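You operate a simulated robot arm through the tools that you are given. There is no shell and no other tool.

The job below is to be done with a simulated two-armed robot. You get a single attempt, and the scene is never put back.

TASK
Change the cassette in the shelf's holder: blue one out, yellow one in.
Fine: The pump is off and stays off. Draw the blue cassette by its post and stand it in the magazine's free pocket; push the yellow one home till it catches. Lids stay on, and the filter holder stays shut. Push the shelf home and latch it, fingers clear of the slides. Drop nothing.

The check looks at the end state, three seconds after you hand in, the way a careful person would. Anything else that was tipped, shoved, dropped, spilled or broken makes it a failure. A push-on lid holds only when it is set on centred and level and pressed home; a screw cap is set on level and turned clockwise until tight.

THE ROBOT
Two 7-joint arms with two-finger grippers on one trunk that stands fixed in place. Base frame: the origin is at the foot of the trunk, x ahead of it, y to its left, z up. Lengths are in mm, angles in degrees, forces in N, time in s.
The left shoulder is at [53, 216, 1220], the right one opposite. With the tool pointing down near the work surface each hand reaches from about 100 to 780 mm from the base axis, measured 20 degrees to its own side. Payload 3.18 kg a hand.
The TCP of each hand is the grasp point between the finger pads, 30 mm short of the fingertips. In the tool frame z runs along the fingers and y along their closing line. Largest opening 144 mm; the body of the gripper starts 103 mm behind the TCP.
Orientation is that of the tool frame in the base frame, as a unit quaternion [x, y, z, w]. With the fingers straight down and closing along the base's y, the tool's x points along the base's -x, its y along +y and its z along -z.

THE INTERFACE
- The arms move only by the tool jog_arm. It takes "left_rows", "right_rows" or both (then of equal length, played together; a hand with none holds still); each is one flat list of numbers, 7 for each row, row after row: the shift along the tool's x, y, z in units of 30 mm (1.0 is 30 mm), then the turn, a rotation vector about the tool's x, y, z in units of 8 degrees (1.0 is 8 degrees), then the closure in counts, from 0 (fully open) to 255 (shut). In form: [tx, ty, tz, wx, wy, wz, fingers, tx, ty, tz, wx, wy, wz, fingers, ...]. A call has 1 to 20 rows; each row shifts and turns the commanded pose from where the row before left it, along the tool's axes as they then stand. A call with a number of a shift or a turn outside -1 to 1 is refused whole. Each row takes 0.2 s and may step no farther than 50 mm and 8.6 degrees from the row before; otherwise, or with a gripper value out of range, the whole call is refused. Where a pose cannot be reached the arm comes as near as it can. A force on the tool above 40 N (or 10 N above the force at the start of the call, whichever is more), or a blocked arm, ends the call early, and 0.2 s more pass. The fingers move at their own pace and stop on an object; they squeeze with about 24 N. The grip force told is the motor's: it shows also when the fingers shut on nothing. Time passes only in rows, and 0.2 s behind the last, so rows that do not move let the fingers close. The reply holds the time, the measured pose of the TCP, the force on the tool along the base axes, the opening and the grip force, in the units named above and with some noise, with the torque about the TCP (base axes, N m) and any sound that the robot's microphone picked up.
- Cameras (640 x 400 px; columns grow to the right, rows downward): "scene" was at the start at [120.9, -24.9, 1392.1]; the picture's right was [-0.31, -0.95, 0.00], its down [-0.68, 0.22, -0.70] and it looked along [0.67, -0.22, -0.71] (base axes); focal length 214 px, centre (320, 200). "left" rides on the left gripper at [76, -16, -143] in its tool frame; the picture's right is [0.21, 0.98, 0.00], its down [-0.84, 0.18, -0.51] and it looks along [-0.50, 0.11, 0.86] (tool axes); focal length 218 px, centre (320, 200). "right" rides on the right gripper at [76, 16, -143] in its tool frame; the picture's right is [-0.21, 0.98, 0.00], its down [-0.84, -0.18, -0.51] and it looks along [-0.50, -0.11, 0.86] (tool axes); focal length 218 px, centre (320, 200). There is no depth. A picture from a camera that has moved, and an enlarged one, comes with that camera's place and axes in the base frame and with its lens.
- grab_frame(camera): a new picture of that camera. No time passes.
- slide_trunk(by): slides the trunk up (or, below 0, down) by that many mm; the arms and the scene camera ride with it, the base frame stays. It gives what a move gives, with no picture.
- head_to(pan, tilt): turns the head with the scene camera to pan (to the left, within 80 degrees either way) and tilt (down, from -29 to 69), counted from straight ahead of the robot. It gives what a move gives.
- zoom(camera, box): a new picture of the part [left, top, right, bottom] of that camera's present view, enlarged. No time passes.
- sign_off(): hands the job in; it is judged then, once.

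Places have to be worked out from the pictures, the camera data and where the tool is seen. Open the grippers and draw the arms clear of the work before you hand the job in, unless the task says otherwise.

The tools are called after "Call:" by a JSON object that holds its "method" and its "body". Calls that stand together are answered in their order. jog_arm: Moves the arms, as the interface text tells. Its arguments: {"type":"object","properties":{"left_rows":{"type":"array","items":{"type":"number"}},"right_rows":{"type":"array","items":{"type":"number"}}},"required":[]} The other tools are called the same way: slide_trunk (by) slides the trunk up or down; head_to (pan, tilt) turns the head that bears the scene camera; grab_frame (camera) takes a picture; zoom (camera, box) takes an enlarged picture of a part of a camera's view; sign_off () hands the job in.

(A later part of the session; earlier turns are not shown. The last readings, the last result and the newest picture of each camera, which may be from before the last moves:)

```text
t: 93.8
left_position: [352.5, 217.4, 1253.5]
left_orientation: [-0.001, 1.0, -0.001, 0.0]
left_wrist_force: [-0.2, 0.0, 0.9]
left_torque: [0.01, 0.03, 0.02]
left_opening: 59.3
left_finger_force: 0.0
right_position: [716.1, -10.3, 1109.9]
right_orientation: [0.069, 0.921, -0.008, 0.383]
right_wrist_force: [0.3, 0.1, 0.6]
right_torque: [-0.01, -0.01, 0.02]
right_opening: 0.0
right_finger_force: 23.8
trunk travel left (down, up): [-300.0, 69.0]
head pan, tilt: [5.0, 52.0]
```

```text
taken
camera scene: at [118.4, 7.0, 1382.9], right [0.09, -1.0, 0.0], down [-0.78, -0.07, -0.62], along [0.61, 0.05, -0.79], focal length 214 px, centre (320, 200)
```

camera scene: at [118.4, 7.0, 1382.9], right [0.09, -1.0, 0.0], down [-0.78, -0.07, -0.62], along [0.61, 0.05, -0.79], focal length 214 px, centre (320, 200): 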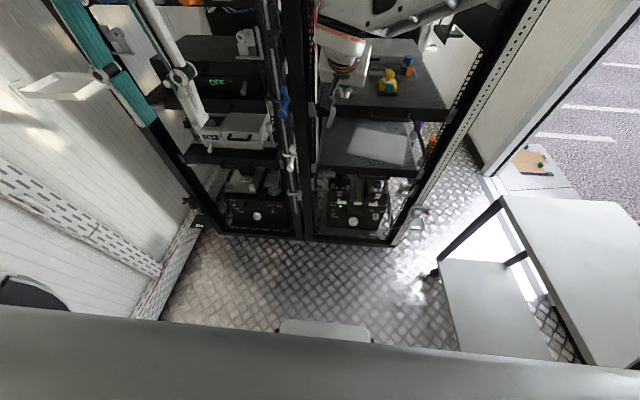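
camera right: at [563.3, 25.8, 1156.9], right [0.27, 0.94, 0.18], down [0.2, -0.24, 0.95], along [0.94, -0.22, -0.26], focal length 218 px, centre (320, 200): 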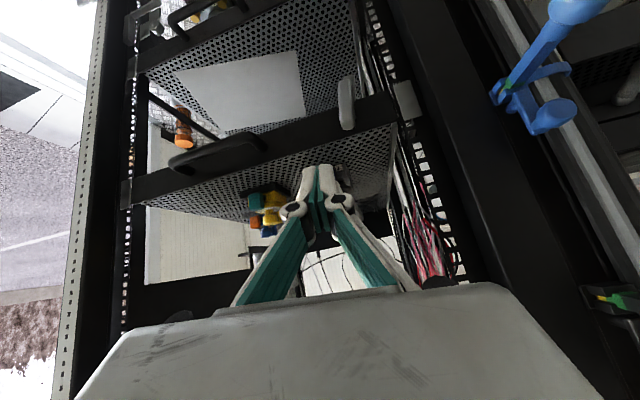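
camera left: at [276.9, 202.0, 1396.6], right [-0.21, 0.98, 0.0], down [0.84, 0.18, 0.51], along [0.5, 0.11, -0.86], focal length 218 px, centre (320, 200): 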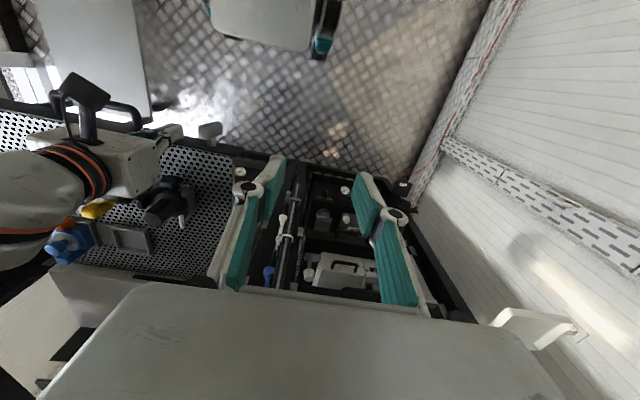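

The hand is free again at 45°, with an 8° yaw error; the shelf with both cassettes is home and undisturbed. I correct the yaw/roll and move to a staging point in front of the lip, right of and below the lever.

Call:
{"method": "jog_arm", "body": {"right_rows": [0, 0, 0, -0.485, 0, -0.868, 255, 0, 0, 0, 0, 0, 0, 255]}}

Call:
{"method": "jog_arm", "body": {"right_rows": [0.497, -0.111, 0.682, 0, 0, 0, 255, 0.497, -0.111, 0.682, 0, 0, 0, 255, 0.497, -0.111, 0.682, 0, 0, 0, 255, 0.497, -0.111, 0.682, 0, 0, 0, 255, 0.497, -0.111, 0.682, 0, 0, 0, 255, 0.497, -0.111, 0.682, 0, 0, 0, 255, 0, 0, 0, 0, 0, 0, 255]}}

Call:
{"method": "grab_frame", "body": {"camera": "right"}}

Call:
{"method": "zoom", "body": {"camera": "right", "box": [300, 40, 500, 220]}}

Call:
{"method": "zoom", "body": {"camera": "scene", "box": [290, 80, 390, 180]}}

```text
t: 94.4
left_position: [354.5, 218.2, 1253.9]
left_orientation: [-0.001, 1.0, -0.002, 0.0]
left_wrist_force: [0.7, 0.4, 0.2]
left_torque: [-0.05, 0.01, -0.03]
left_opening: 59.3
left_finger_force: 0.2
right_position: [716.3, -10.8, 1109.2]
right_orientation: [-0.001, 0.923, -0.001, 0.385]
right_wrist_force: [-0.5, 0.3, -0.5]
right_torque: [0.02, 0.01, -0.01]
right_opening: 0.0
right_finger_force: 24.4
trunk travel left (down, up): [-300.0, 69.0]
head pan, tilt: [5.0, 52.0]
```

```text
t: 96.0
left_position: [354.0, 218.2, 1255.0]
left_orientation: [-0.001, 1.0, -0.001, -0.001]
left_wrist_force: [0.2, -0.1, 0.4]
left_torque: [0.02, -0.01, 0.03]
left_opening: 59.4
left_finger_force: 0.1
right_position: [740.5, -29.6, 959.1]
right_orientation: [-0.001, 0.923, 0.0, 0.385]
right_wrist_force: [-0.8, 0.2, -0.6]
right_torque: [-0.02, -0.05, 0.01]
right_opening: 0.1
right_finger_force: 24.4
trunk travel left (down, up): [-300.0, 69.0]
head pan, tilt: [5.0, 52.0]
```

```text
taken
camera right: at [584.6, -12.2, 1004.8], right [0.15, 0.98, 0.15], down [0.23, -0.18, 0.96], along [0.96, -0.11, -0.25], focal length 218 px, centre (320, 200)
```

right: 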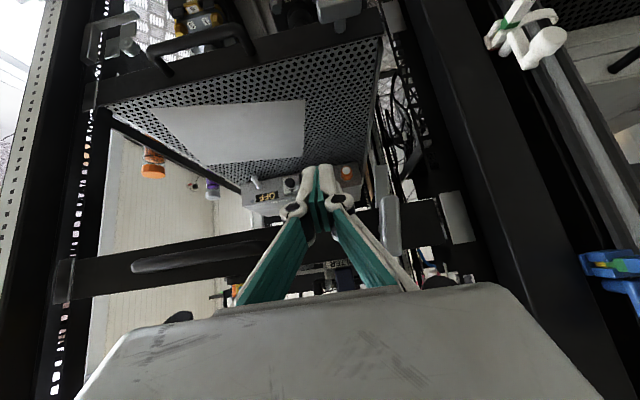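

```text
2.22 times, centred on (400, 130) of right
camera zoom: at [584.6, -12.2, 1004.8], right [0.15, 0.98, 0.15], down [0.23, -0.18, 0.96], along [0.96, -0.11, -0.25], focal length 485 px, centre (142, 356)
```

zoom: 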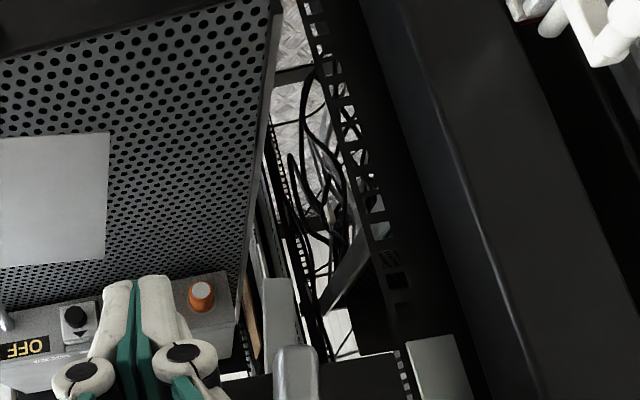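

```text
4.00 times, centred on (340, 130) of scene
camera zoom: at [118.3, 6.9, 1383.0], right [0.09, -1.0, 0.0], down [-0.78, -0.07, -0.62], along [0.61, 0.05, -0.79], focal length 858 px, centre (240, 480)
```

zoom: 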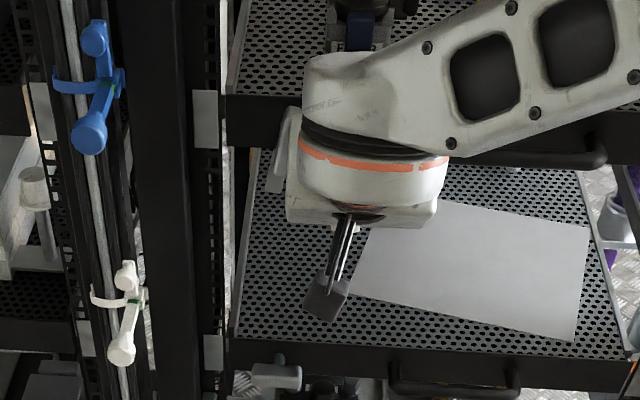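

Orientation is clean (45°, no yaw). The tongue hangs behind the lip at ~10° toward the post, reaching z≈911. I advance to x≈784 (tip ~14 mm short of the lip), still right of the lever.

Call:
{"method": "jog_arm", "body": {"right_rows": [-0.517, 0, 0.52, 0, 0, 0, 255, -0.517, 0, 0.52, 0, 0, 0, 255, 0, 0, 0, 0, 0, 0, 255]}}

Call:
{"method": "grab_frame", "body": {"camera": "right"}}

Call:
{"method": "zoom", "body": {"camera": "right", "box": [280, 120, 480, 280]}}

Call:
{"method": "zoom", "body": {"camera": "left", "box": [0, 100, 200, 300]}}

```text
t: 96.8
left_position: [354.1, 217.6, 1254.4]
left_orientation: [-0.001, 1.0, -0.001, -0.001]
left_wrist_force: [-0.4, -0.3, -0.6]
left_torque: [-0.05, -0.04, 0.02]
left_opening: 59.5
left_finger_force: 0.0
right_position: [784.2, -29.9, 960.6]
right_orientation: [0.0, 0.923, -0.001, 0.385]
right_wrist_force: [0.0, -0.3, 0.5]
right_torque: [0.02, 0.01, 0.02]
right_opening: 0.2
right_finger_force: 24.7
trunk travel left (down, up): [-300.0, 69.0]
head pan, tilt: [5.0, 52.0]
```

```text
taken
camera right: at [627.9, -13.5, 1006.5], right [0.15, 0.98, 0.15], down [0.23, -0.18, 0.96], along [0.96, -0.11, -0.25], focal length 218 px, centre (320, 200)
```

right: 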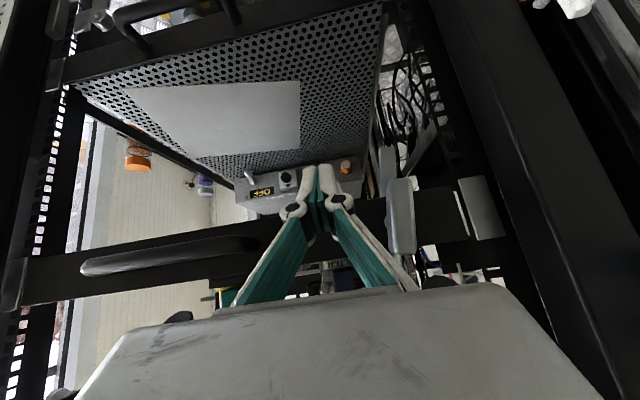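

```text
2.50 times, centred on (380, 200) of right
camera zoom: at [627.9, -13.5, 1006.5], right [0.15, 0.98, 0.15], down [0.23, -0.18, 0.96], along [0.96, -0.11, -0.25], focal length 546 px, centre (170, 200)
```

zoom: 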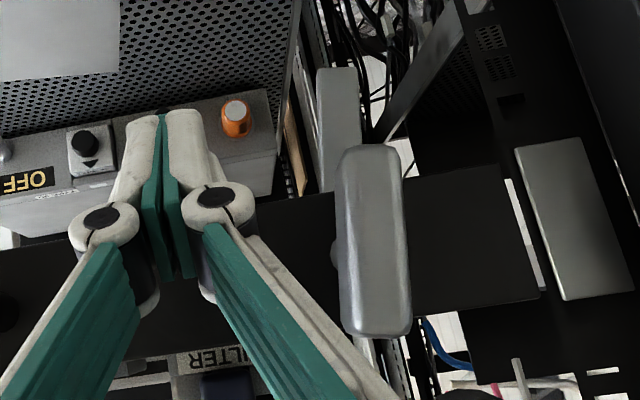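

```text
2.00 times, centred on (100, 200) of left
camera zoom: at [277.0, 201.9, 1396.7], right [-0.21, 0.98, 0.0], down [0.84, 0.18, 0.51], along [0.5, 0.11, -0.86], focal length 436 px, centre (760, 200)
```

zoom: 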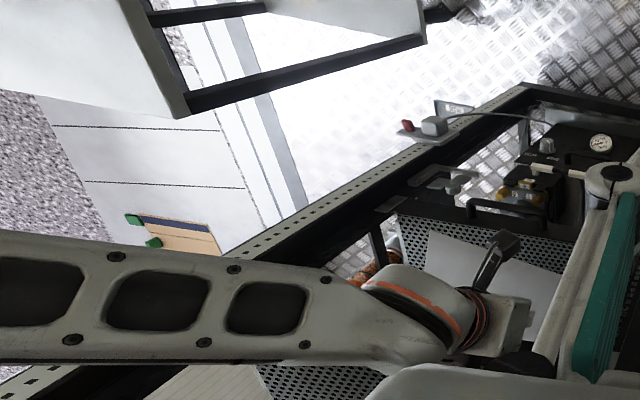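

Now I can see it well: pivot ≈(25.5, 986.6), bar z 961–1013, tongue behind, striker to the left. To keep the finger knuckles in front of the bar, I retract 8.5 mm along the fingers and approach the bar's lower end from the right.

Call:
{"method": "jog_arm", "body": {"right_rows": [0, 0, -0.283, 0, 0, 0, 255, 0, 0.5, 0, 0, 0, 0, 255, 0, 0.45, 0, 0, 0, 0, 255, 0, 0.1, 0, 0, 0, 0, 255, 0, 0, 0, 0, 0, 0, 255]}}

Call:
{"method": "zoom", "body": {"camera": "right", "box": [240, 120, 440, 280]}}

```text
t: 98.0
left_position: [353.8, 217.6, 1254.6]
left_orientation: [-0.001, 1.0, -0.001, 0.0]
left_wrist_force: [-0.2, -0.3, -0.9]
left_torque: [0.0, 0.0, 0.0]
left_opening: 59.4
left_finger_force: 0.0
right_position: [776.7, 0.7, 965.9]
right_orientation: [0.0, 0.923, 0.0, 0.385]
right_wrist_force: [0.7, -0.5, 0.1]
right_torque: [-0.01, 0.01, -0.04]
right_opening: 0.0
right_finger_force: 23.9
trunk travel left (down, up): [-300.0, 69.0]
head pan, tilt: [5.0, 52.0]
```

```text
2.50 times, centred on (340, 200) of right
camera zoom: at [621.9, 18.2, 1010.9], right [0.15, 0.98, 0.15], down [0.23, -0.18, 0.96], along [0.96, -0.11, -0.25], focal length 546 px, centre (270, 200)
```

zoom: 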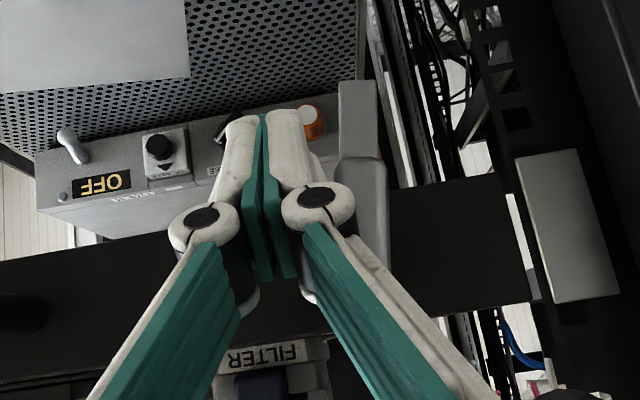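

The fingertip is ~4 mm from the bar's lower end, knuckle passing in front of it. I now push left (+y) in small steps and watch the forces.

Call:
{"method": "jog_arm", "body": {"right_rows": [0, 0.1, 0, 0, 0, 0, 255, 0, 0.1, 0, 0, 0, 0, 255, 0, 0.1, 0, 0, 0, 0, 255, 0, 0.1, 0, 0, 0, 0, 255]}}

Call:
{"method": "zoom", "body": {"camera": "right", "box": [240, 120, 440, 280]}}

```text
t: 99.0
left_position: [355.4, 217.9, 1254.5]
left_orientation: [-0.001, 1.0, -0.001, 0.0]
left_wrist_force: [-0.2, -0.5, 0.4]
left_torque: [0.01, 0.0, -0.01]
left_opening: 59.1
left_finger_force: 0.1
right_position: [776.9, 13.9, 965.2]
right_orientation: [0.0, 0.923, -0.001, 0.384]
right_wrist_force: [-1.7, -3.1, -7.0]
right_torque: [-0.04, 0.05, 0.01]
right_opening: 0.0
right_finger_force: 24.2
trunk travel left (down, up): [-300.0, 69.0]
head pan, tilt: [5.0, 52.0]
```

```text
2.50 times, centred on (340, 200) of right
camera zoom: at [620.7, 30.0, 1011.6], right [0.15, 0.98, 0.15], down [0.23, -0.18, 0.96], along [0.96, -0.11, -0.26], focal length 546 px, centre (270, 200)
```

zoom: 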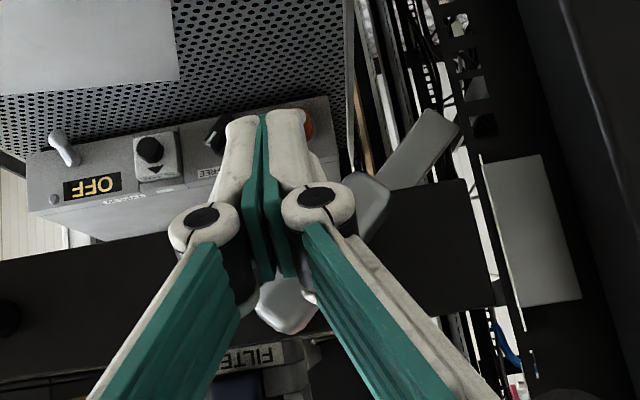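

The bar and its tongue are turning toward the striker (about 40° already). I continue left while rising slightly.

Call:
{"method": "jog_arm", "body": {"right_rows": [0, 0.1, 0, 0, 0, 0, 255, -0.0236, 0.1, -0.0235, 0, 0, 0, 255, -0.0236, 0.1, -0.0235, 0, 0, 0, 255, -0.0236, 0.1, -0.0235, 0, 0, 0, 255]}}

Call:
{"method": "zoom", "body": {"camera": "right", "box": [240, 120, 440, 280]}}

```text
t: 100.0
left_position: [355.0, 218.3, 1253.0]
left_orientation: [0.0, 1.0, -0.001, 0.0]
left_wrist_force: [-0.8, -0.4, 0.2]
left_torque: [0.02, 0.0, 0.0]
left_opening: 59.2
left_finger_force: 0.0
right_position: [775.9, 25.4, 968.8]
right_orientation: [0.0, 0.924, -0.001, 0.383]
right_wrist_force: [-6.4, -4.2, -9.3]
right_torque: [0.03, 0.02, 0.02]
right_opening: 6.1
right_finger_force: 24.1
trunk travel left (down, up): [-300.0, 69.0]
head pan, tilt: [5.0, 52.0]
```

```text
2.50 times, centred on (340, 200) of right
camera zoom: at [621.3, 41.7, 1014.0], right [0.15, 0.98, 0.15], down [0.23, -0.18, 0.96], along [0.96, -0.11, -0.26], focal length 546 px, centre (270, 200)
```

zoom: 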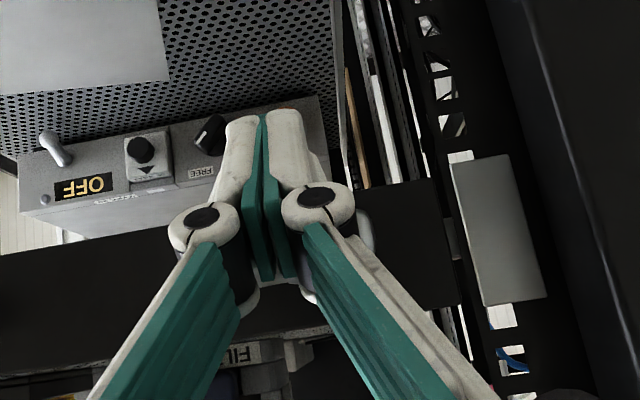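

The tongue has swung up out of sight behind the lip; by geometry the bar is at ~75°. I now lift in 1 mm steps to bring it to horizontal, watching for the end stop.

Call:
{"method": "jog_arm", "body": {"right_rows": [-0.0236, 0.03, -0.0235, 0, 0, 0, 255, -0.0236, 0.03, -0.0235, 0, 0, 0, 255, -0.0236, 0.03, -0.0235, 0, 0, 0, 255]}}

Call:
{"method": "zoom", "body": {"camera": "right", "box": [240, 120, 440, 280]}}

Call:
{"method": "zoom", "body": {"camera": "scene", "box": [310, 90, 370, 140]}}

```text
t: 100.8
left_position: [354.0, 217.0, 1254.2]
left_orientation: [-0.001, 1.0, -0.001, -0.001]
left_wrist_force: [-0.6, -0.6, 0.3]
left_torque: [0.0, -0.01, -0.01]
left_opening: 59.3
left_finger_force: 0.1
right_position: [776.8, 27.3, 968.8]
right_orientation: [0.001, 0.924, -0.001, 0.383]
right_wrist_force: [-13.6, -8.5, -20.3]
right_torque: [0.09, 0.03, -0.07]
right_opening: 6.0
right_finger_force: 31.1
trunk travel left (down, up): [-300.0, 69.0]
head pan, tilt: [5.0, 52.0]
```

```text
2.50 times, centred on (340, 200) of right
camera zoom: at [620.6, 44.4, 1015.4], right [0.15, 0.98, 0.15], down [0.24, -0.18, 0.95], along [0.96, -0.11, -0.26], focal length 546 px, centre (270, 200)
```

zoom: 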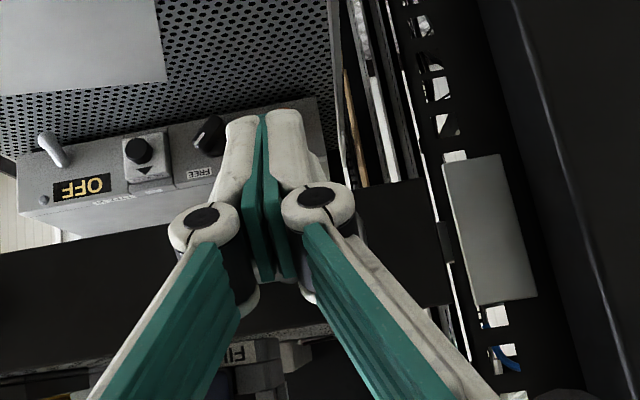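

```text
8.00 times, centred on (340, 115) of scene
camera zoom: at [119.3, 6.0, 1382.7], right [0.09, -1.0, 0.0], down [-0.79, -0.07, -0.62], along [0.61, 0.05, -0.79], focal length 1716 px, centre (160, 880)
```

zoom: 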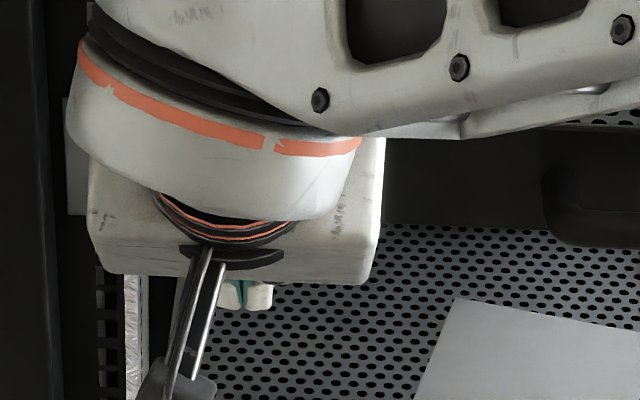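

The resistance rises to ~20 N — either the end of travel or the bar is latched. I lower the finger slightly, retract, and look at the lever.

Call:
{"method": "jog_arm", "body": {"right_rows": [0.07, 0, 0.07, 0, 0, 0, 255, 0.07, 0, 0.07, 0, 0, 0, 255, 0, 0, -0.4, 0, 0, 0, 255, 0, -0.3, -0.6, 0, 0, 0, 255, 0, -0.8, -0.3, 0, 0, 0, 255, 0, -0.8, 0, 0, 0, 0, 255, 0, 0, 0, 0, 0, 0, 255]}}

Call:
{"method": "grab_frame", "body": {"camera": "right"}}

Call:
{"method": "zoom", "body": {"camera": "right", "box": [330, 140, 510, 280]}}

Call:
{"method": "zoom", "body": {"camera": "scene", "box": [310, 90, 370, 140]}}

```text
t: 102.4
left_position: [353.5, 217.7, 1254.3]
left_orientation: [-0.001, 1.0, -0.002, 0.0]
left_wrist_force: [0.2, -0.7, 0.3]
left_torque: [-0.01, -0.04, 0.01]
left_opening: 59.3
left_finger_force: 0.1
right_position: [750.5, -28.7, 995.9]
right_orientation: [0.0, 0.923, 0.0, 0.385]
right_wrist_force: [-0.8, 0.2, 0.5]
right_torque: [0.02, -0.01, 0.03]
right_opening: 0.3
right_finger_force: 30.8
trunk travel left (down, up): [-300.0, 69.0]
head pan, tilt: [5.0, 52.0]
```

```text
taken
camera right: at [594.4, -12.2, 1040.5], right [0.15, 0.98, 0.15], down [0.23, -0.18, 0.96], along [0.96, -0.11, -0.25], focal length 218 px, centre (320, 200)
```

right: 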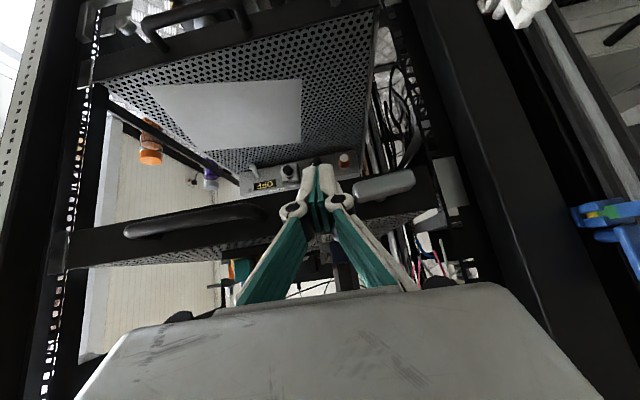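

```text
2.86 times, centred on (420, 210) of right
camera zoom: at [594.4, -12.2, 1040.5], right [0.15, 0.98, 0.15], down [0.23, -0.18, 0.96], along [0.96, -0.11, -0.25], focal length 624 px, centre (34, 171)
```

zoom: 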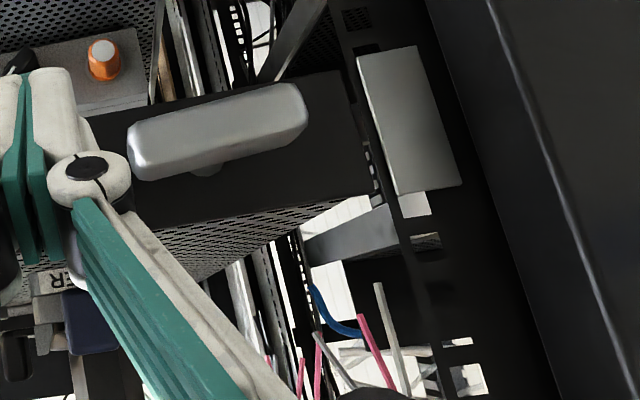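

```text
8.00 times, centred on (340, 115) of scene
camera zoom: at [118.8, 7.0, 1382.9], right [0.09, -1.0, 0.0], down [-0.79, -0.07, -0.62], along [0.61, 0.05, -0.79], focal length 1716 px, centre (160, 880)
```

zoom: 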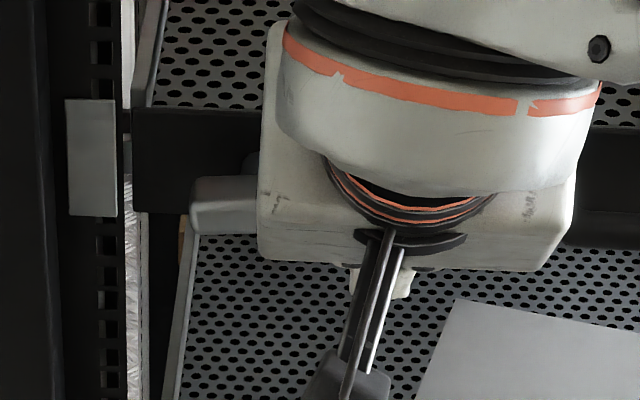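

The bar is now nearly horizontal, pointing left. I zoom in to measure the remaining angle.

Call:
{"method": "zoom", "body": {"camera": "right", "box": [345, 150, 445, 230]}}

Call:
{"method": "jog_arm", "body": {"right_rows": [0, -0.8, -0.2, 0, 0, 0, 255, 0, -0.9, -0.2, 0, 0, 0, 255, 0, -0.9, -0.2, 0, 0, 0, 255, 0, -0.9, -0.2, 0, 0, 0, 255, 0, 0, 0, 0, 0, 0, 255]}}

Call:
{"method": "zoom", "body": {"camera": "scene", "box": [315, 90, 355, 130]}}

Call:
{"method": "grab_frame", "body": {"camera": "scene"}}

Call:
{"method": "grab_frame", "body": {"camera": "right"}}

```text
5.00 times, centred on (395, 190) of right
camera zoom: at [594.4, -12.2, 1040.5], right [0.15, 0.98, 0.15], down [0.23, -0.18, 0.96], along [0.96, -0.11, -0.25], focal length 1091 px, centre (-55, 250)
```

zoom: 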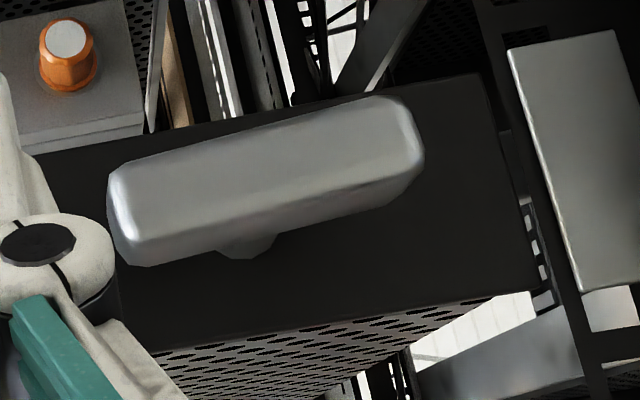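

```text
t: 103.6
left_position: [353.6, 219.1, 1253.3]
left_orientation: [-0.001, 1.0, -0.001, 0.0]
left_wrist_force: [1.6, -1.1, -0.7]
left_torque: [-0.01, -0.01, 0.0]
left_opening: 59.3
left_finger_force: 0.0
right_position: [732.8, -132.9, 1008.9]
right_orientation: [0.0, 0.923, 0.0, 0.386]
right_wrist_force: [0.8, 0.2, -0.2]
right_torque: [0.0, -0.01, -0.02]
right_opening: 0.0
right_finger_force: 31.0
trunk travel left (down, up): [-300.0, 69.0]
head pan, tilt: [5.0, 52.0]
```

```text
10.00 times, centred on (335, 110) of scene
camera zoom: at [118.8, 7.3, 1382.9], right [0.09, -1.0, 0.0], down [-0.79, -0.07, -0.62], along [0.61, 0.05, -0.79], focal length 2145 px, centre (170, 1100)
```

zoom: 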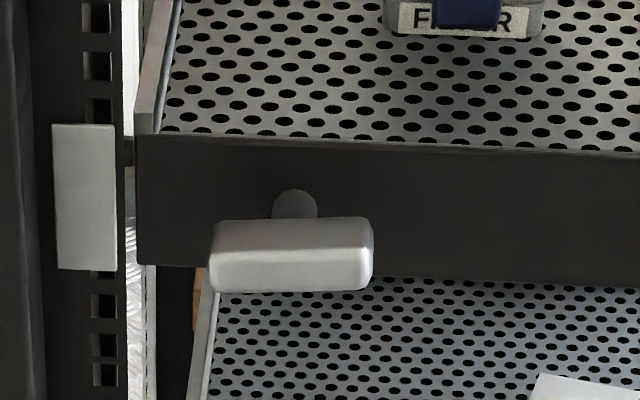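

```text
taken
camera scene: at [118.8, 7.3, 1382.9], right [0.09, -1.0, 0.0], down [-0.79, -0.07, -0.62], along [0.61, 0.05, -0.79], focal length 214 px, centre (320, 200)
```

scene: 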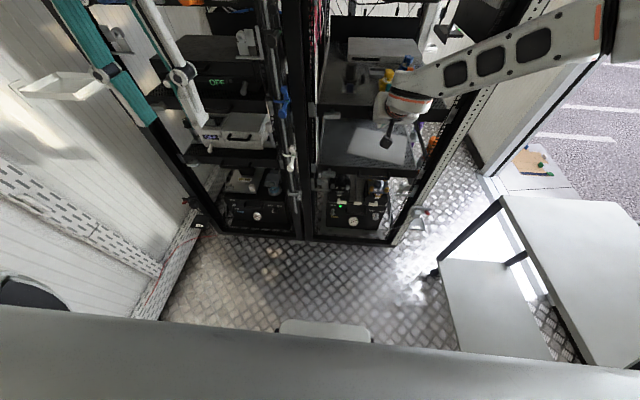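

```text
taken
camera right: at [576.9, -116.9, 1055.5], right [0.15, 0.98, 0.15], down [0.23, -0.18, 0.96], along [0.96, -0.11, -0.25], focal length 218 px, centre (320, 200)
```

right: 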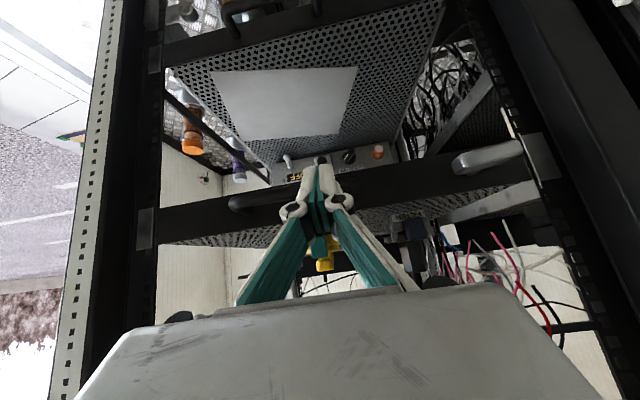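

The bar's left end is still ~4° low compared with the other latched levers; the tongue already reaches past the lip toward the post. I'll finish the turn by pressing down on the bar's right end from above. First move up and over to it.

Call:
{"method": "jog_arm", "body": {"right_rows": [-0.4255, 0, -0.423, 0, 0, 0, 255, -0.4255, 0, -0.423, 0, 0, 0, 255, 0, 0.755, 0, 0, 0, 0, 255, 0, 0.755, 0, 0, 0, 0, 255, 0, 0.755, 0, 0, 0, 0, 255, 0, 0.755, 0, 0, 0, 0, 255, 0, 0.755, 0, 0, 0, 0, 255, 0, 0.755, 0, 0, 0, 0, 255, 0, 0, 0, 0, 0, 0, 255]}}

Call:
{"method": "zoom", "body": {"camera": "right", "box": [240, 100, 440, 260]}}

```text
t: 105.6
left_position: [354.4, 217.9, 1254.1]
left_orientation: [-0.001, 1.0, 0.0, 0.0]
left_wrist_force: [-0.2, -0.2, -0.2]
left_torque: [0.02, 0.02, 0.02]
left_opening: 59.5
left_finger_force: 0.1
right_position: [733.2, 0.9, 1045.7]
right_orientation: [0.0, 0.923, -0.001, 0.385]
right_wrist_force: [-0.2, 0.0, 0.2]
right_torque: [0.02, 0.04, -0.05]
right_opening: 0.1
right_finger_force: 30.5
trunk travel left (down, up): [-300.0, 69.0]
head pan, tilt: [5.0, 52.0]
```

```text
2.50 times, centred on (340, 180) of right
camera zoom: at [577.1, 17.9, 1091.0], right [0.15, 0.98, 0.15], down [0.23, -0.18, 0.96], along [0.96, -0.11, -0.25], focal length 546 px, centre (270, 250)
```

zoom: 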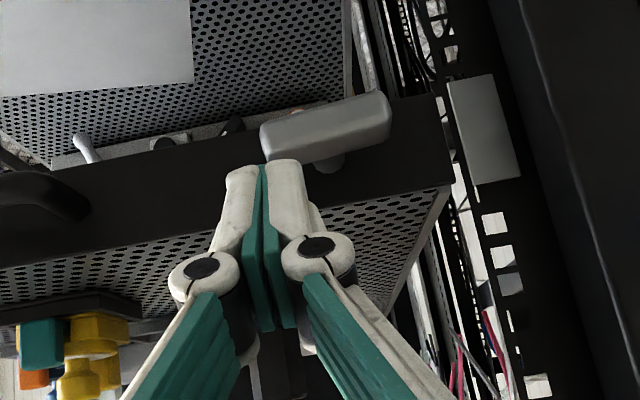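

The fingertips are above and in front of the bar's right half. I advance to x≈784, then press down gently in 1.5 mm steps.

Call:
{"method": "jog_arm", "body": {"right_rows": [-0.4, 0.03, 0.402, 0, 0, 0, 255, -0.4, 0.03, 0.402, 0, 0, 0, 255, -0.4, 0, 0.402, 0, 0, 0, 255, 0.142, 0, 0.141, 0, 0, 0, 255, 0.142, 0, 0.141, 0, 0, 0, 255, 0, 0, 0, 0, 0, 0, 255]}}

Call:
{"method": "zoom", "body": {"camera": "right", "box": [240, 100, 440, 260]}}

Call:
{"method": "zoom", "body": {"camera": "scene", "box": [310, 80, 370, 130]}}

```text
t: 107.0
left_position: [352.2, 218.2, 1253.6]
left_orientation: [0.0, 1.0, -0.001, 0.0]
left_wrist_force: [-0.9, -0.2, -0.3]
left_torque: [0.02, -0.02, 0.06]
left_opening: 59.4
left_finger_force: 0.0
right_position: [782.9, 4.5, 1033.4]
right_orientation: [0.0, 0.922, 0.0, 0.386]
right_wrist_force: [-1.1, -0.1, -0.9]
right_torque: [0.03, -0.01, 0.04]
right_opening: 0.0
right_finger_force: 31.2
trunk travel left (down, up): [-300.0, 69.0]
head pan, tilt: [5.0, 52.0]
```

```text
2.50 times, centred on (340, 180) of right
camera zoom: at [627.6, 20.7, 1079.7], right [0.15, 0.98, 0.15], down [0.23, -0.18, 0.96], along [0.96, -0.11, -0.25], focal length 546 px, centre (270, 250)
```

zoom: 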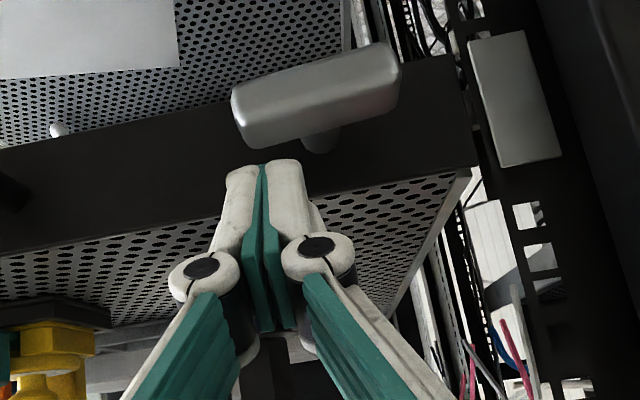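

```text
8.00 times, centred on (340, 105) of scene
camera zoom: at [118.4, 6.8, 1383.0], right [0.09, -1.0, 0.0], down [-0.78, -0.07, -0.62], along [0.61, 0.05, -0.79], focal length 1716 px, centre (160, 960)
```

zoom: 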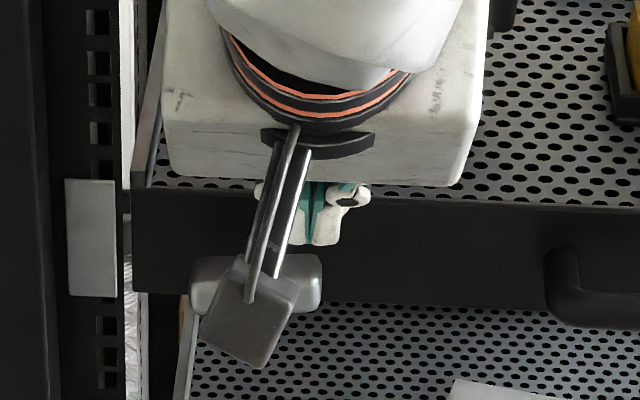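

Aligned above the bar's right half. Press down in 1.5 mm steps.

Call:
{"method": "jog_arm", "body": {"right_rows": [0.0355, -0.03, 0.0353, 0, 0, 0, 255, 0.0355, -0.03, 0.0353, 0, 0, 0, 255, 0.0355, 0, 0.0353, 0, 0, 0, 255, 0.0355, 0, 0.0353, 0, 0, 0, 255]}}

Call:
{"method": "zoom", "body": {"camera": "right", "box": [240, 100, 440, 260]}}

```text
t: 108.0
left_position: [353.7, 218.1, 1253.0]
left_orientation: [-0.001, 1.0, -0.001, 0.0]
left_wrist_force: [-0.5, 0.0, -1.2]
left_torque: [0.01, 0.0, 0.01]
left_opening: 59.2
left_finger_force: 0.1
right_position: [784.3, 1.0, 1028.0]
right_orientation: [0.0, 0.923, 0.0, 0.385]
right_wrist_force: [0.3, -0.3, 0.4]
right_torque: [0.0, 0.0, -0.01]
right_opening: 0.1
right_finger_force: 30.9
trunk travel left (down, up): [-300.0, 69.0]
head pan, tilt: [5.0, 52.0]
```

```text
2.50 times, centred on (340, 180) of right
camera zoom: at [628.5, 18.7, 1073.0], right [0.15, 0.98, 0.15], down [0.23, -0.18, 0.96], along [0.96, -0.11, -0.25], focal length 546 px, centre (270, 250)
```

zoom: 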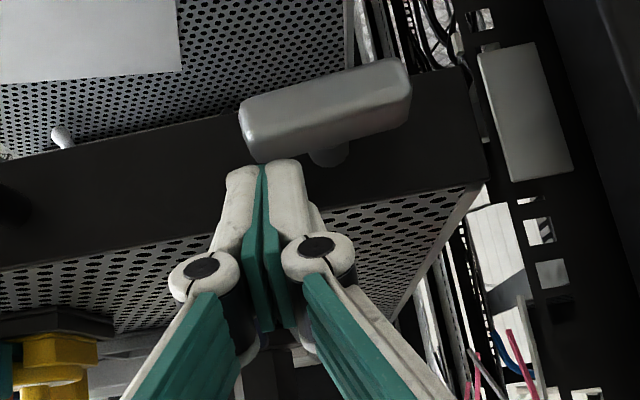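

Not yet in contact; continue down in 1.5 mm steps.

Call:
{"method": "jog_arm", "body": {"right_rows": [0.0355, 0, 0.0353, 0, 0, 0, 255, 0.0355, 0, 0.0353, 0, 0, 0, 255, 0.0355, 0, 0.0353, 0, 0, 0, 255]}}

Call:
{"method": "zoom", "body": {"camera": "right", "box": [240, 100, 440, 260]}}

```text
t: 108.8
left_position: [354.6, 218.7, 1253.7]
left_orientation: [-0.001, 1.0, -0.001, 0.001]
left_wrist_force: [0.0, -0.2, 0.5]
left_torque: [-0.01, -0.03, 0.03]
left_opening: 59.4
left_finger_force: 0.1
right_position: [783.9, 0.8, 1022.4]
right_orientation: [0.001, 0.923, -0.001, 0.385]
right_wrist_force: [0.7, -0.7, 1.2]
right_torque: [-0.01, -0.02, -0.03]
right_opening: 0.0
right_finger_force: 30.7
trunk travel left (down, up): [-300.0, 69.0]
head pan, tilt: [5.0, 52.0]
```

```text
2.50 times, centred on (340, 180) of right
camera zoom: at [627.9, 18.0, 1068.3], right [0.15, 0.98, 0.15], down [0.23, -0.18, 0.96], along [0.96, -0.11, -0.25], focal length 546 px, centre (270, 250)
```

zoom: 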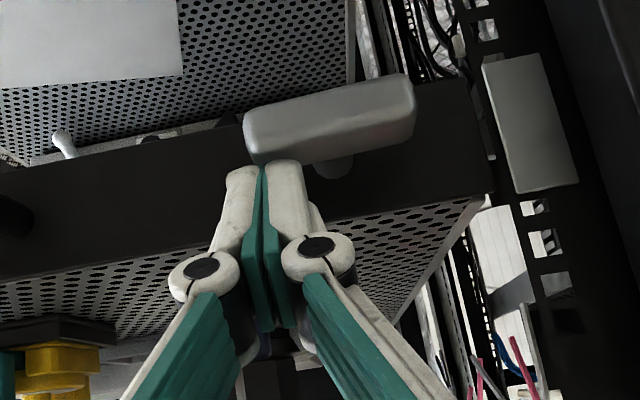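

Just touching (1.2 N). Continue pressing down.

Call:
{"method": "jog_arm", "body": {"right_rows": [0.0355, 0, 0.0353, 0, 0, 0, 255, 0.0355, 0, 0.0353, 0, 0, 0, 255]}}

Call:
{"method": "zoom", "body": {"camera": "right", "box": [290, 120, 410, 200]}}

```text
t: 109.4
left_position: [352.8, 217.4, 1255.4]
left_orientation: [-0.001, 1.0, -0.001, 0.0]
left_wrist_force: [-0.5, -1.1, -0.3]
left_torque: [0.01, -0.02, 0.04]
left_opening: 59.4
left_finger_force: 0.0
right_position: [784.1, 0.4, 1020.6]
right_orientation: [0.0, 0.922, 0.0, 0.386]
right_wrist_force: [-0.2, -1.1, 7.8]
right_torque: [-0.02, 0.0, -0.02]
right_opening: 6.3
right_finger_force: 30.8
trunk travel left (down, up): [-300.0, 69.0]
head pan, tilt: [5.0, 52.0]
```

```text
5.00 times, centred on (350, 160) of right
camera zoom: at [627.6, 17.7, 1067.1], right [0.15, 0.98, 0.15], down [0.23, -0.18, 0.96], along [0.96, -0.11, -0.25], focal length 1091 px, centre (170, 400)
```

zoom: 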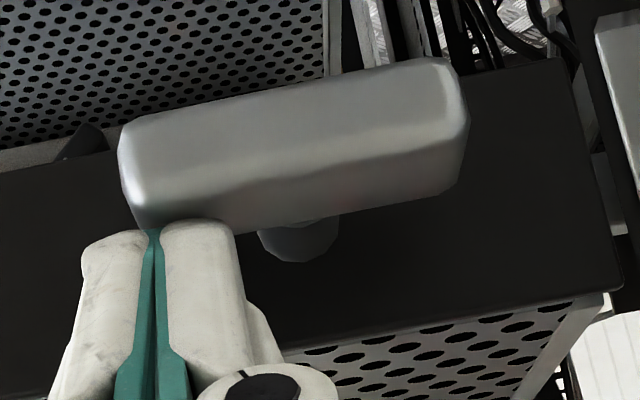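

The bar is now within ~2° of parallel to the lip, with 8 N contact. I press a little further to bring it fully home.

Call:
{"method": "jog_arm", "body": {"right_rows": [0.0355, 0, 0.0353, 0, 0, 0, 255, 0.0355, 0, 0.0353, 0, 0, 0, 255, 0, 0, 0, 0, 0, 0, 255]}}

Call:
{"method": "zoom", "body": {"camera": "right", "box": [290, 120, 410, 200]}}

```text
t: 110.2
left_position: [351.8, 219.2, 1255.2]
left_orientation: [0.0, 1.0, -0.001, 0.001]
left_wrist_force: [-1.1, 0.4, 0.3]
left_torque: [-0.01, 0.01, 0.01]
left_opening: 59.3
left_finger_force: 0.2
right_position: [783.8, 1.4, 1021.5]
right_orientation: [0.0, 0.922, 0.0, 0.387]
right_wrist_force: [-3.6, -3.7, 22.7]
right_torque: [-0.03, -0.14, -0.15]
right_opening: 6.2
right_finger_force: 30.7
trunk travel left (down, up): [-300.0, 69.0]
head pan, tilt: [5.0, 52.0]
```

```text
5.00 times, centred on (350, 160) of right
camera zoom: at [627.6, 17.9, 1066.2], right [0.15, 0.98, 0.15], down [0.23, -0.18, 0.96], along [0.96, -0.11, -0.25], focal length 1091 px, centre (170, 400)
```

zoom: 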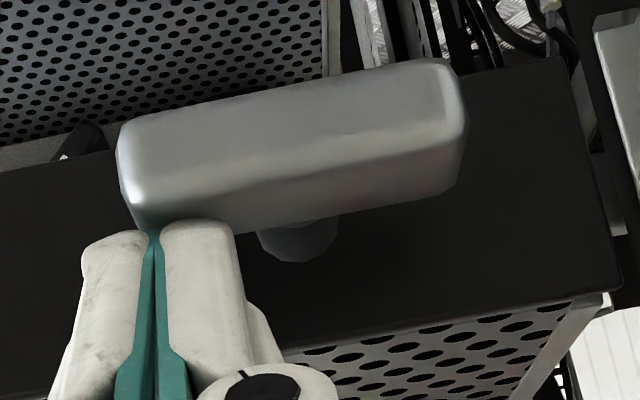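

Firm at 23 N with the bar parallel to the lip: fully turned. I lift off, draw the hand back, and inspect the latch.

Call:
{"method": "jog_arm", "body": {"right_rows": [-0.1, 0, -0.1, 0, 0, 0, 255, -0.2, 0, -0.2, 0, 0, 0, 255, 0.3, 0, -0.6, 0, 0, 0, 255, 0, -0.8, -0.6, 0, 0, 0, 255, 0, -0.9, -0.5, 0, 0, 0, 255, 0, -0.9, -0.5, 0, 0, 0, 255, 0, -0.9, -0.5, 0, 0, 0, 255, 0, -0.9, -0.5, 0, 0, 0, 255, 0, 0, 0, 0, 0, 0, 255]}}

Call:
{"method": "zoom", "body": {"camera": "scene", "box": [315, 90, 355, 130]}}

Call:
{"method": "grab_frame", "body": {"camera": "scene"}}

Call:
{"method": "grab_frame", "body": {"camera": "right"}}

```text
t: 112.2
left_position: [354.3, 216.2, 1253.9]
left_orientation: [-0.001, 1.0, -0.002, 0.0]
left_wrist_force: [0.0, 0.0, -0.7]
left_torque: [0.01, 0.04, -0.03]
left_opening: 59.2
left_finger_force: 0.1
right_position: [710.9, -129.4, 1092.9]
right_orientation: [0.0, 0.923, -0.001, 0.385]
right_wrist_force: [0.3, -0.2, -0.4]
right_torque: [-0.04, -0.01, -0.02]
right_opening: 0.0
right_finger_force: 30.8
trunk travel left (down, up): [-300.0, 69.0]
head pan, tilt: [5.0, 52.0]
```

```text
10.00 times, centred on (335, 110) of scene
camera zoom: at [119.0, 7.6, 1382.8], right [0.09, -1.0, 0.0], down [-0.79, -0.07, -0.62], along [0.61, 0.05, -0.79], focal length 2145 px, centre (170, 1100)
```

zoom: 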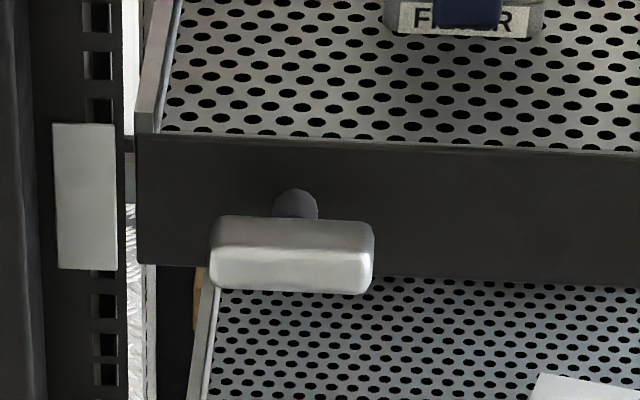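

```text
taken
camera scene: at [119.0, 7.6, 1382.8], right [0.09, -1.0, 0.0], down [-0.79, -0.07, -0.62], along [0.61, 0.05, -0.79], focal length 214 px, centre (320, 200)
```

scene: 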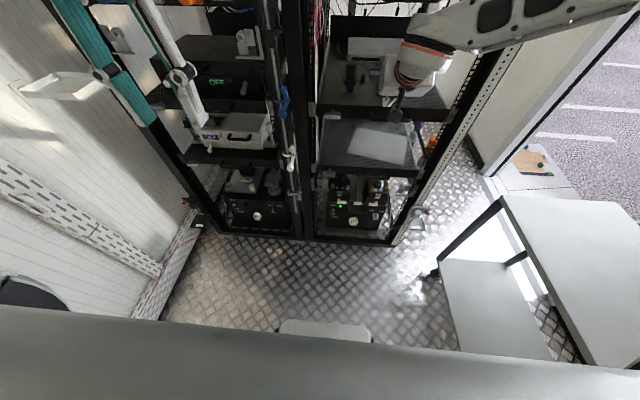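

```text
taken
camera right: at [554.7, -112.5, 1138.4], right [0.15, 0.98, 0.15], down [0.23, -0.18, 0.96], along [0.96, -0.11, -0.25], focal length 218 px, centre (320, 200)
```

right: 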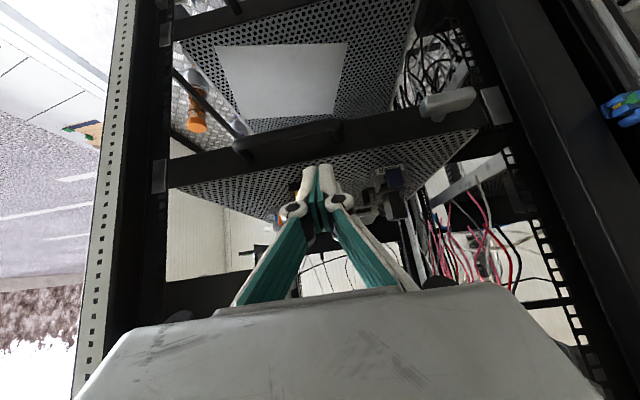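

The bar is now horizontal like the other latched levers (within ~1°), with the tongue running into the post. I withdraw the right hand fully and then inspect everything.

Call:
{"method": "jog_arm", "body": {"right_rows": [0.63, 0, -0.633, 0, 0, 0, 255, 0.63, 0, -0.633, 0, 0, 0, 255, 0.63, 0, -0.633, 0, 0, 0, 255, 0.63, 0, -0.633, 0, 0, 0, 255, 0.63, 0, -0.633, 0, 0, 0, 255, 0.63, 0, -0.633, 0, 0, 0, 255, 0, 0, 0, 0, 1, 0, 255, 0, 0, 0, 0, 1, 0, 255, 0, 0, 0, 0, 1, 0, 255, 0, 0, 0, 0, 1, 0, 255, 0, 0, 0, 0, 1, 0, 200, 0, 0, 0, 0, 0.64, 0, 150, 0.8, -0.7, -0.3, 0, 0, 0, 100, 0.8, -0.8, -0.3, 0, 0, 0, 100, 0.8, -0.8, -0.3, 0, 0, 0, 100, 0.8, -0.8, -0.3, 0, 0, 0, 100, 0.8, -0.8, -0.3, 0, 0, 0, 100, 0.8, -0.7, -0.3, 0, 0, 0, 100]}}

Call:
{"method": "head_to", "body": {"pan": -5, "tilt": 35}}

Call:
{"method": "grab_frame", "body": {"camera": "scene"}}

```text
t: 116.0
left_position: [352.4, 218.7, 1255.2]
left_orientation: [0.0, 1.0, -0.001, 0.001]
left_wrist_force: [-0.1, 0.3, 1.3]
left_torque: [0.0, 0.0, 0.0]
left_opening: 59.3
left_finger_force: 0.1
right_position: [406.3, -269.9, 1146.8]
right_orientation: [0.0, 1.0, 0.0, 0.001]
right_wrist_force: [-0.5, -0.5, 0.2]
right_torque: [0.04, -0.05, 0.02]
right_opening: 87.1
right_finger_force: 0.0
trunk travel left (down, up): [-300.0, 69.0]
head pan, tilt: [5.0, 52.0]
```

```text
t: 116.8
left_position: [353.9, 218.2, 1255.1]
left_orientation: [-0.001, 1.0, -0.001, 0.0]
left_wrist_force: [0.4, -0.3, 0.3]
left_torque: [0.01, 0.02, 0.02]
left_opening: 59.6
left_finger_force: 0.1
right_position: [406.6, -269.2, 1146.5]
right_orientation: [0.001, 1.0, -0.001, 0.001]
right_wrist_force: [-0.7, -0.3, -0.1]
right_torque: [0.02, -0.02, 0.02]
right_opening: 87.5
right_finger_force: 0.0
trunk travel left (down, up): [-300.0, 69.0]
head pan, tilt: [-5.0, 35.0]
```

```text
taken
camera scene: at [131.4, -7.6, 1407.3], right [-0.09, -1.0, 0.0], down [-0.57, 0.05, -0.82], along [0.82, -0.07, -0.57], focal length 214 px, centre (320, 200)
```

scene: 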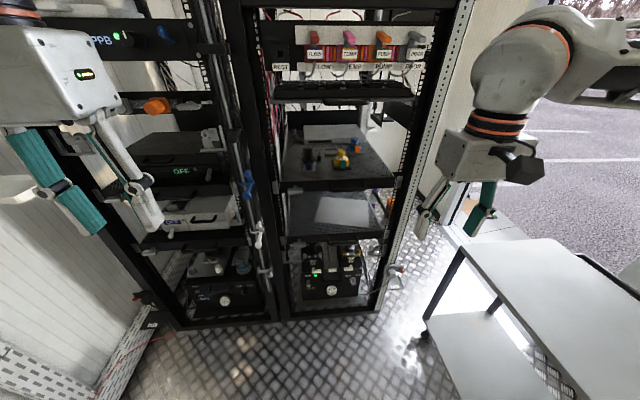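

The shelf is in the rack. I zoom into its contents, the latch, and compare with the latches of neighbouring shelves.

Call:
{"method": "zoom", "body": {"camera": "scene", "box": [275, 115, 395, 195]}}

Call:
{"method": "zoom", "body": {"camera": "scene", "box": [320, 125, 380, 175]}}

Call:
{"method": "zoom", "body": {"camera": "scene", "box": [265, 165, 325, 215]}}

Call:
{"method": "zoom", "body": {"camera": "scene", "box": [265, 215, 325, 265]}}

Call:
{"method": "zoom", "body": {"camera": "scene", "box": [120, 130, 280, 260]}}

```text
5.00 times, centred on (335, 155) of scene
camera zoom: at [131.4, -7.6, 1407.3], right [-0.09, -1.0, 0.0], down [-0.57, 0.05, -0.82], along [0.82, -0.07, -0.57], focal length 1072 px, centre (245, 425)
```

zoom: 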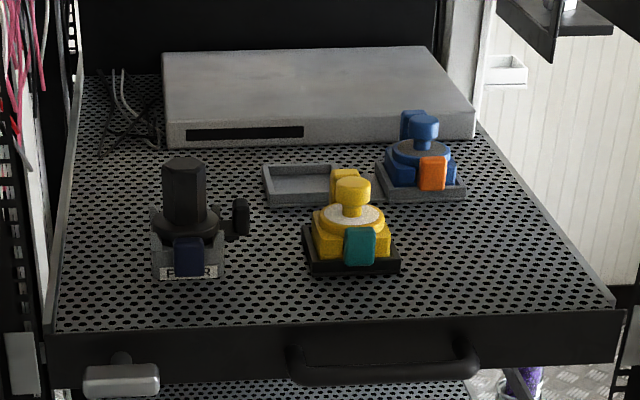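

```text
8.00 times, centred on (350, 150) of scene
camera zoom: at [131.4, -7.6, 1407.3], right [-0.09, -1.0, 0.0], down [-0.57, 0.05, -0.82], along [0.82, -0.07, -0.57], focal length 1716 px, centre (80, 600)
```

zoom: 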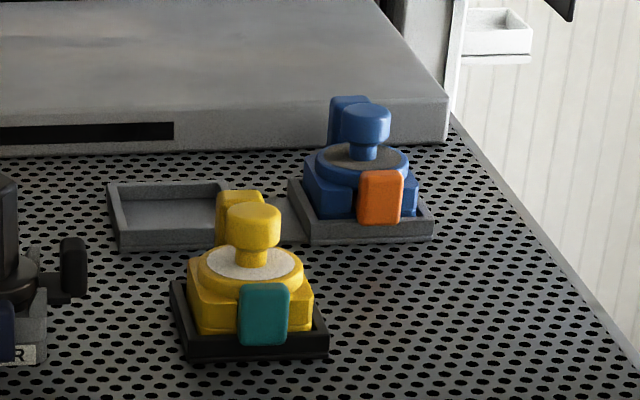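

```text
8.00 times, centred on (295, 190) of scene
camera zoom: at [131.4, -7.6, 1407.3], right [-0.09, -1.0, 0.0], down [-0.57, 0.05, -0.82], along [0.82, -0.07, -0.57], focal length 1716 px, centre (520, 280)
```

zoom: 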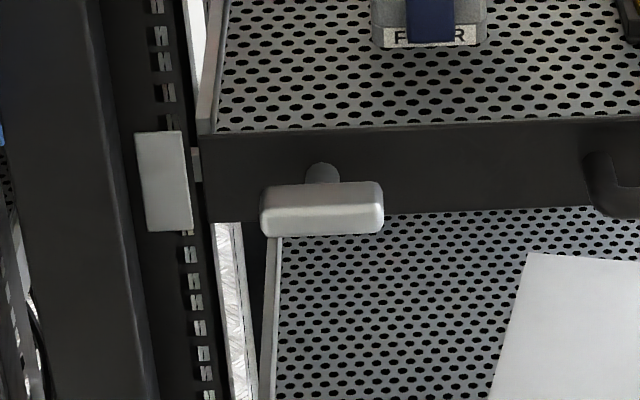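

```text
8.00 times, centred on (295, 240) of scene
camera zoom: at [131.4, -7.6, 1407.3], right [-0.09, -1.0, 0.0], down [-0.57, 0.05, -0.82], along [0.82, -0.07, -0.57], focal length 1716 px, centre (520, -120)
```

zoom: 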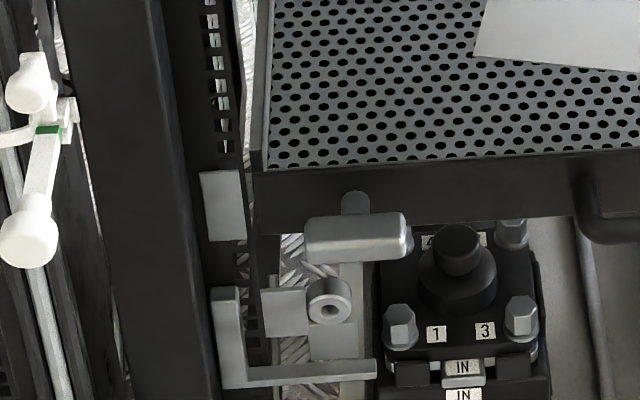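

```text
3.08 times, centred on (200, 195) of scene
camera zoom: at [131.4, -7.6, 1407.3], right [-0.09, -1.0, 0.0], down [-0.57, 0.05, -0.82], along [0.82, -0.07, -0.57], focal length 660 px, centre (689, 215)
```

zoom: 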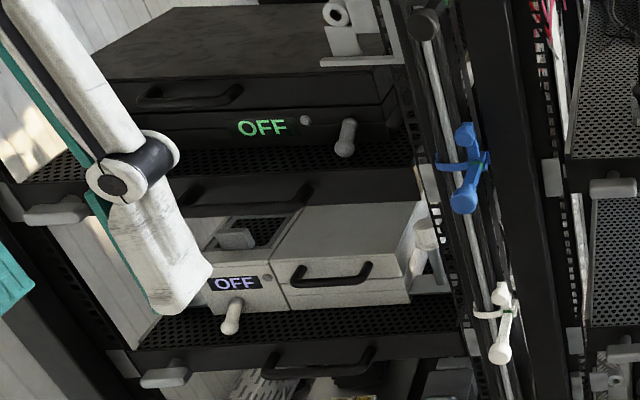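

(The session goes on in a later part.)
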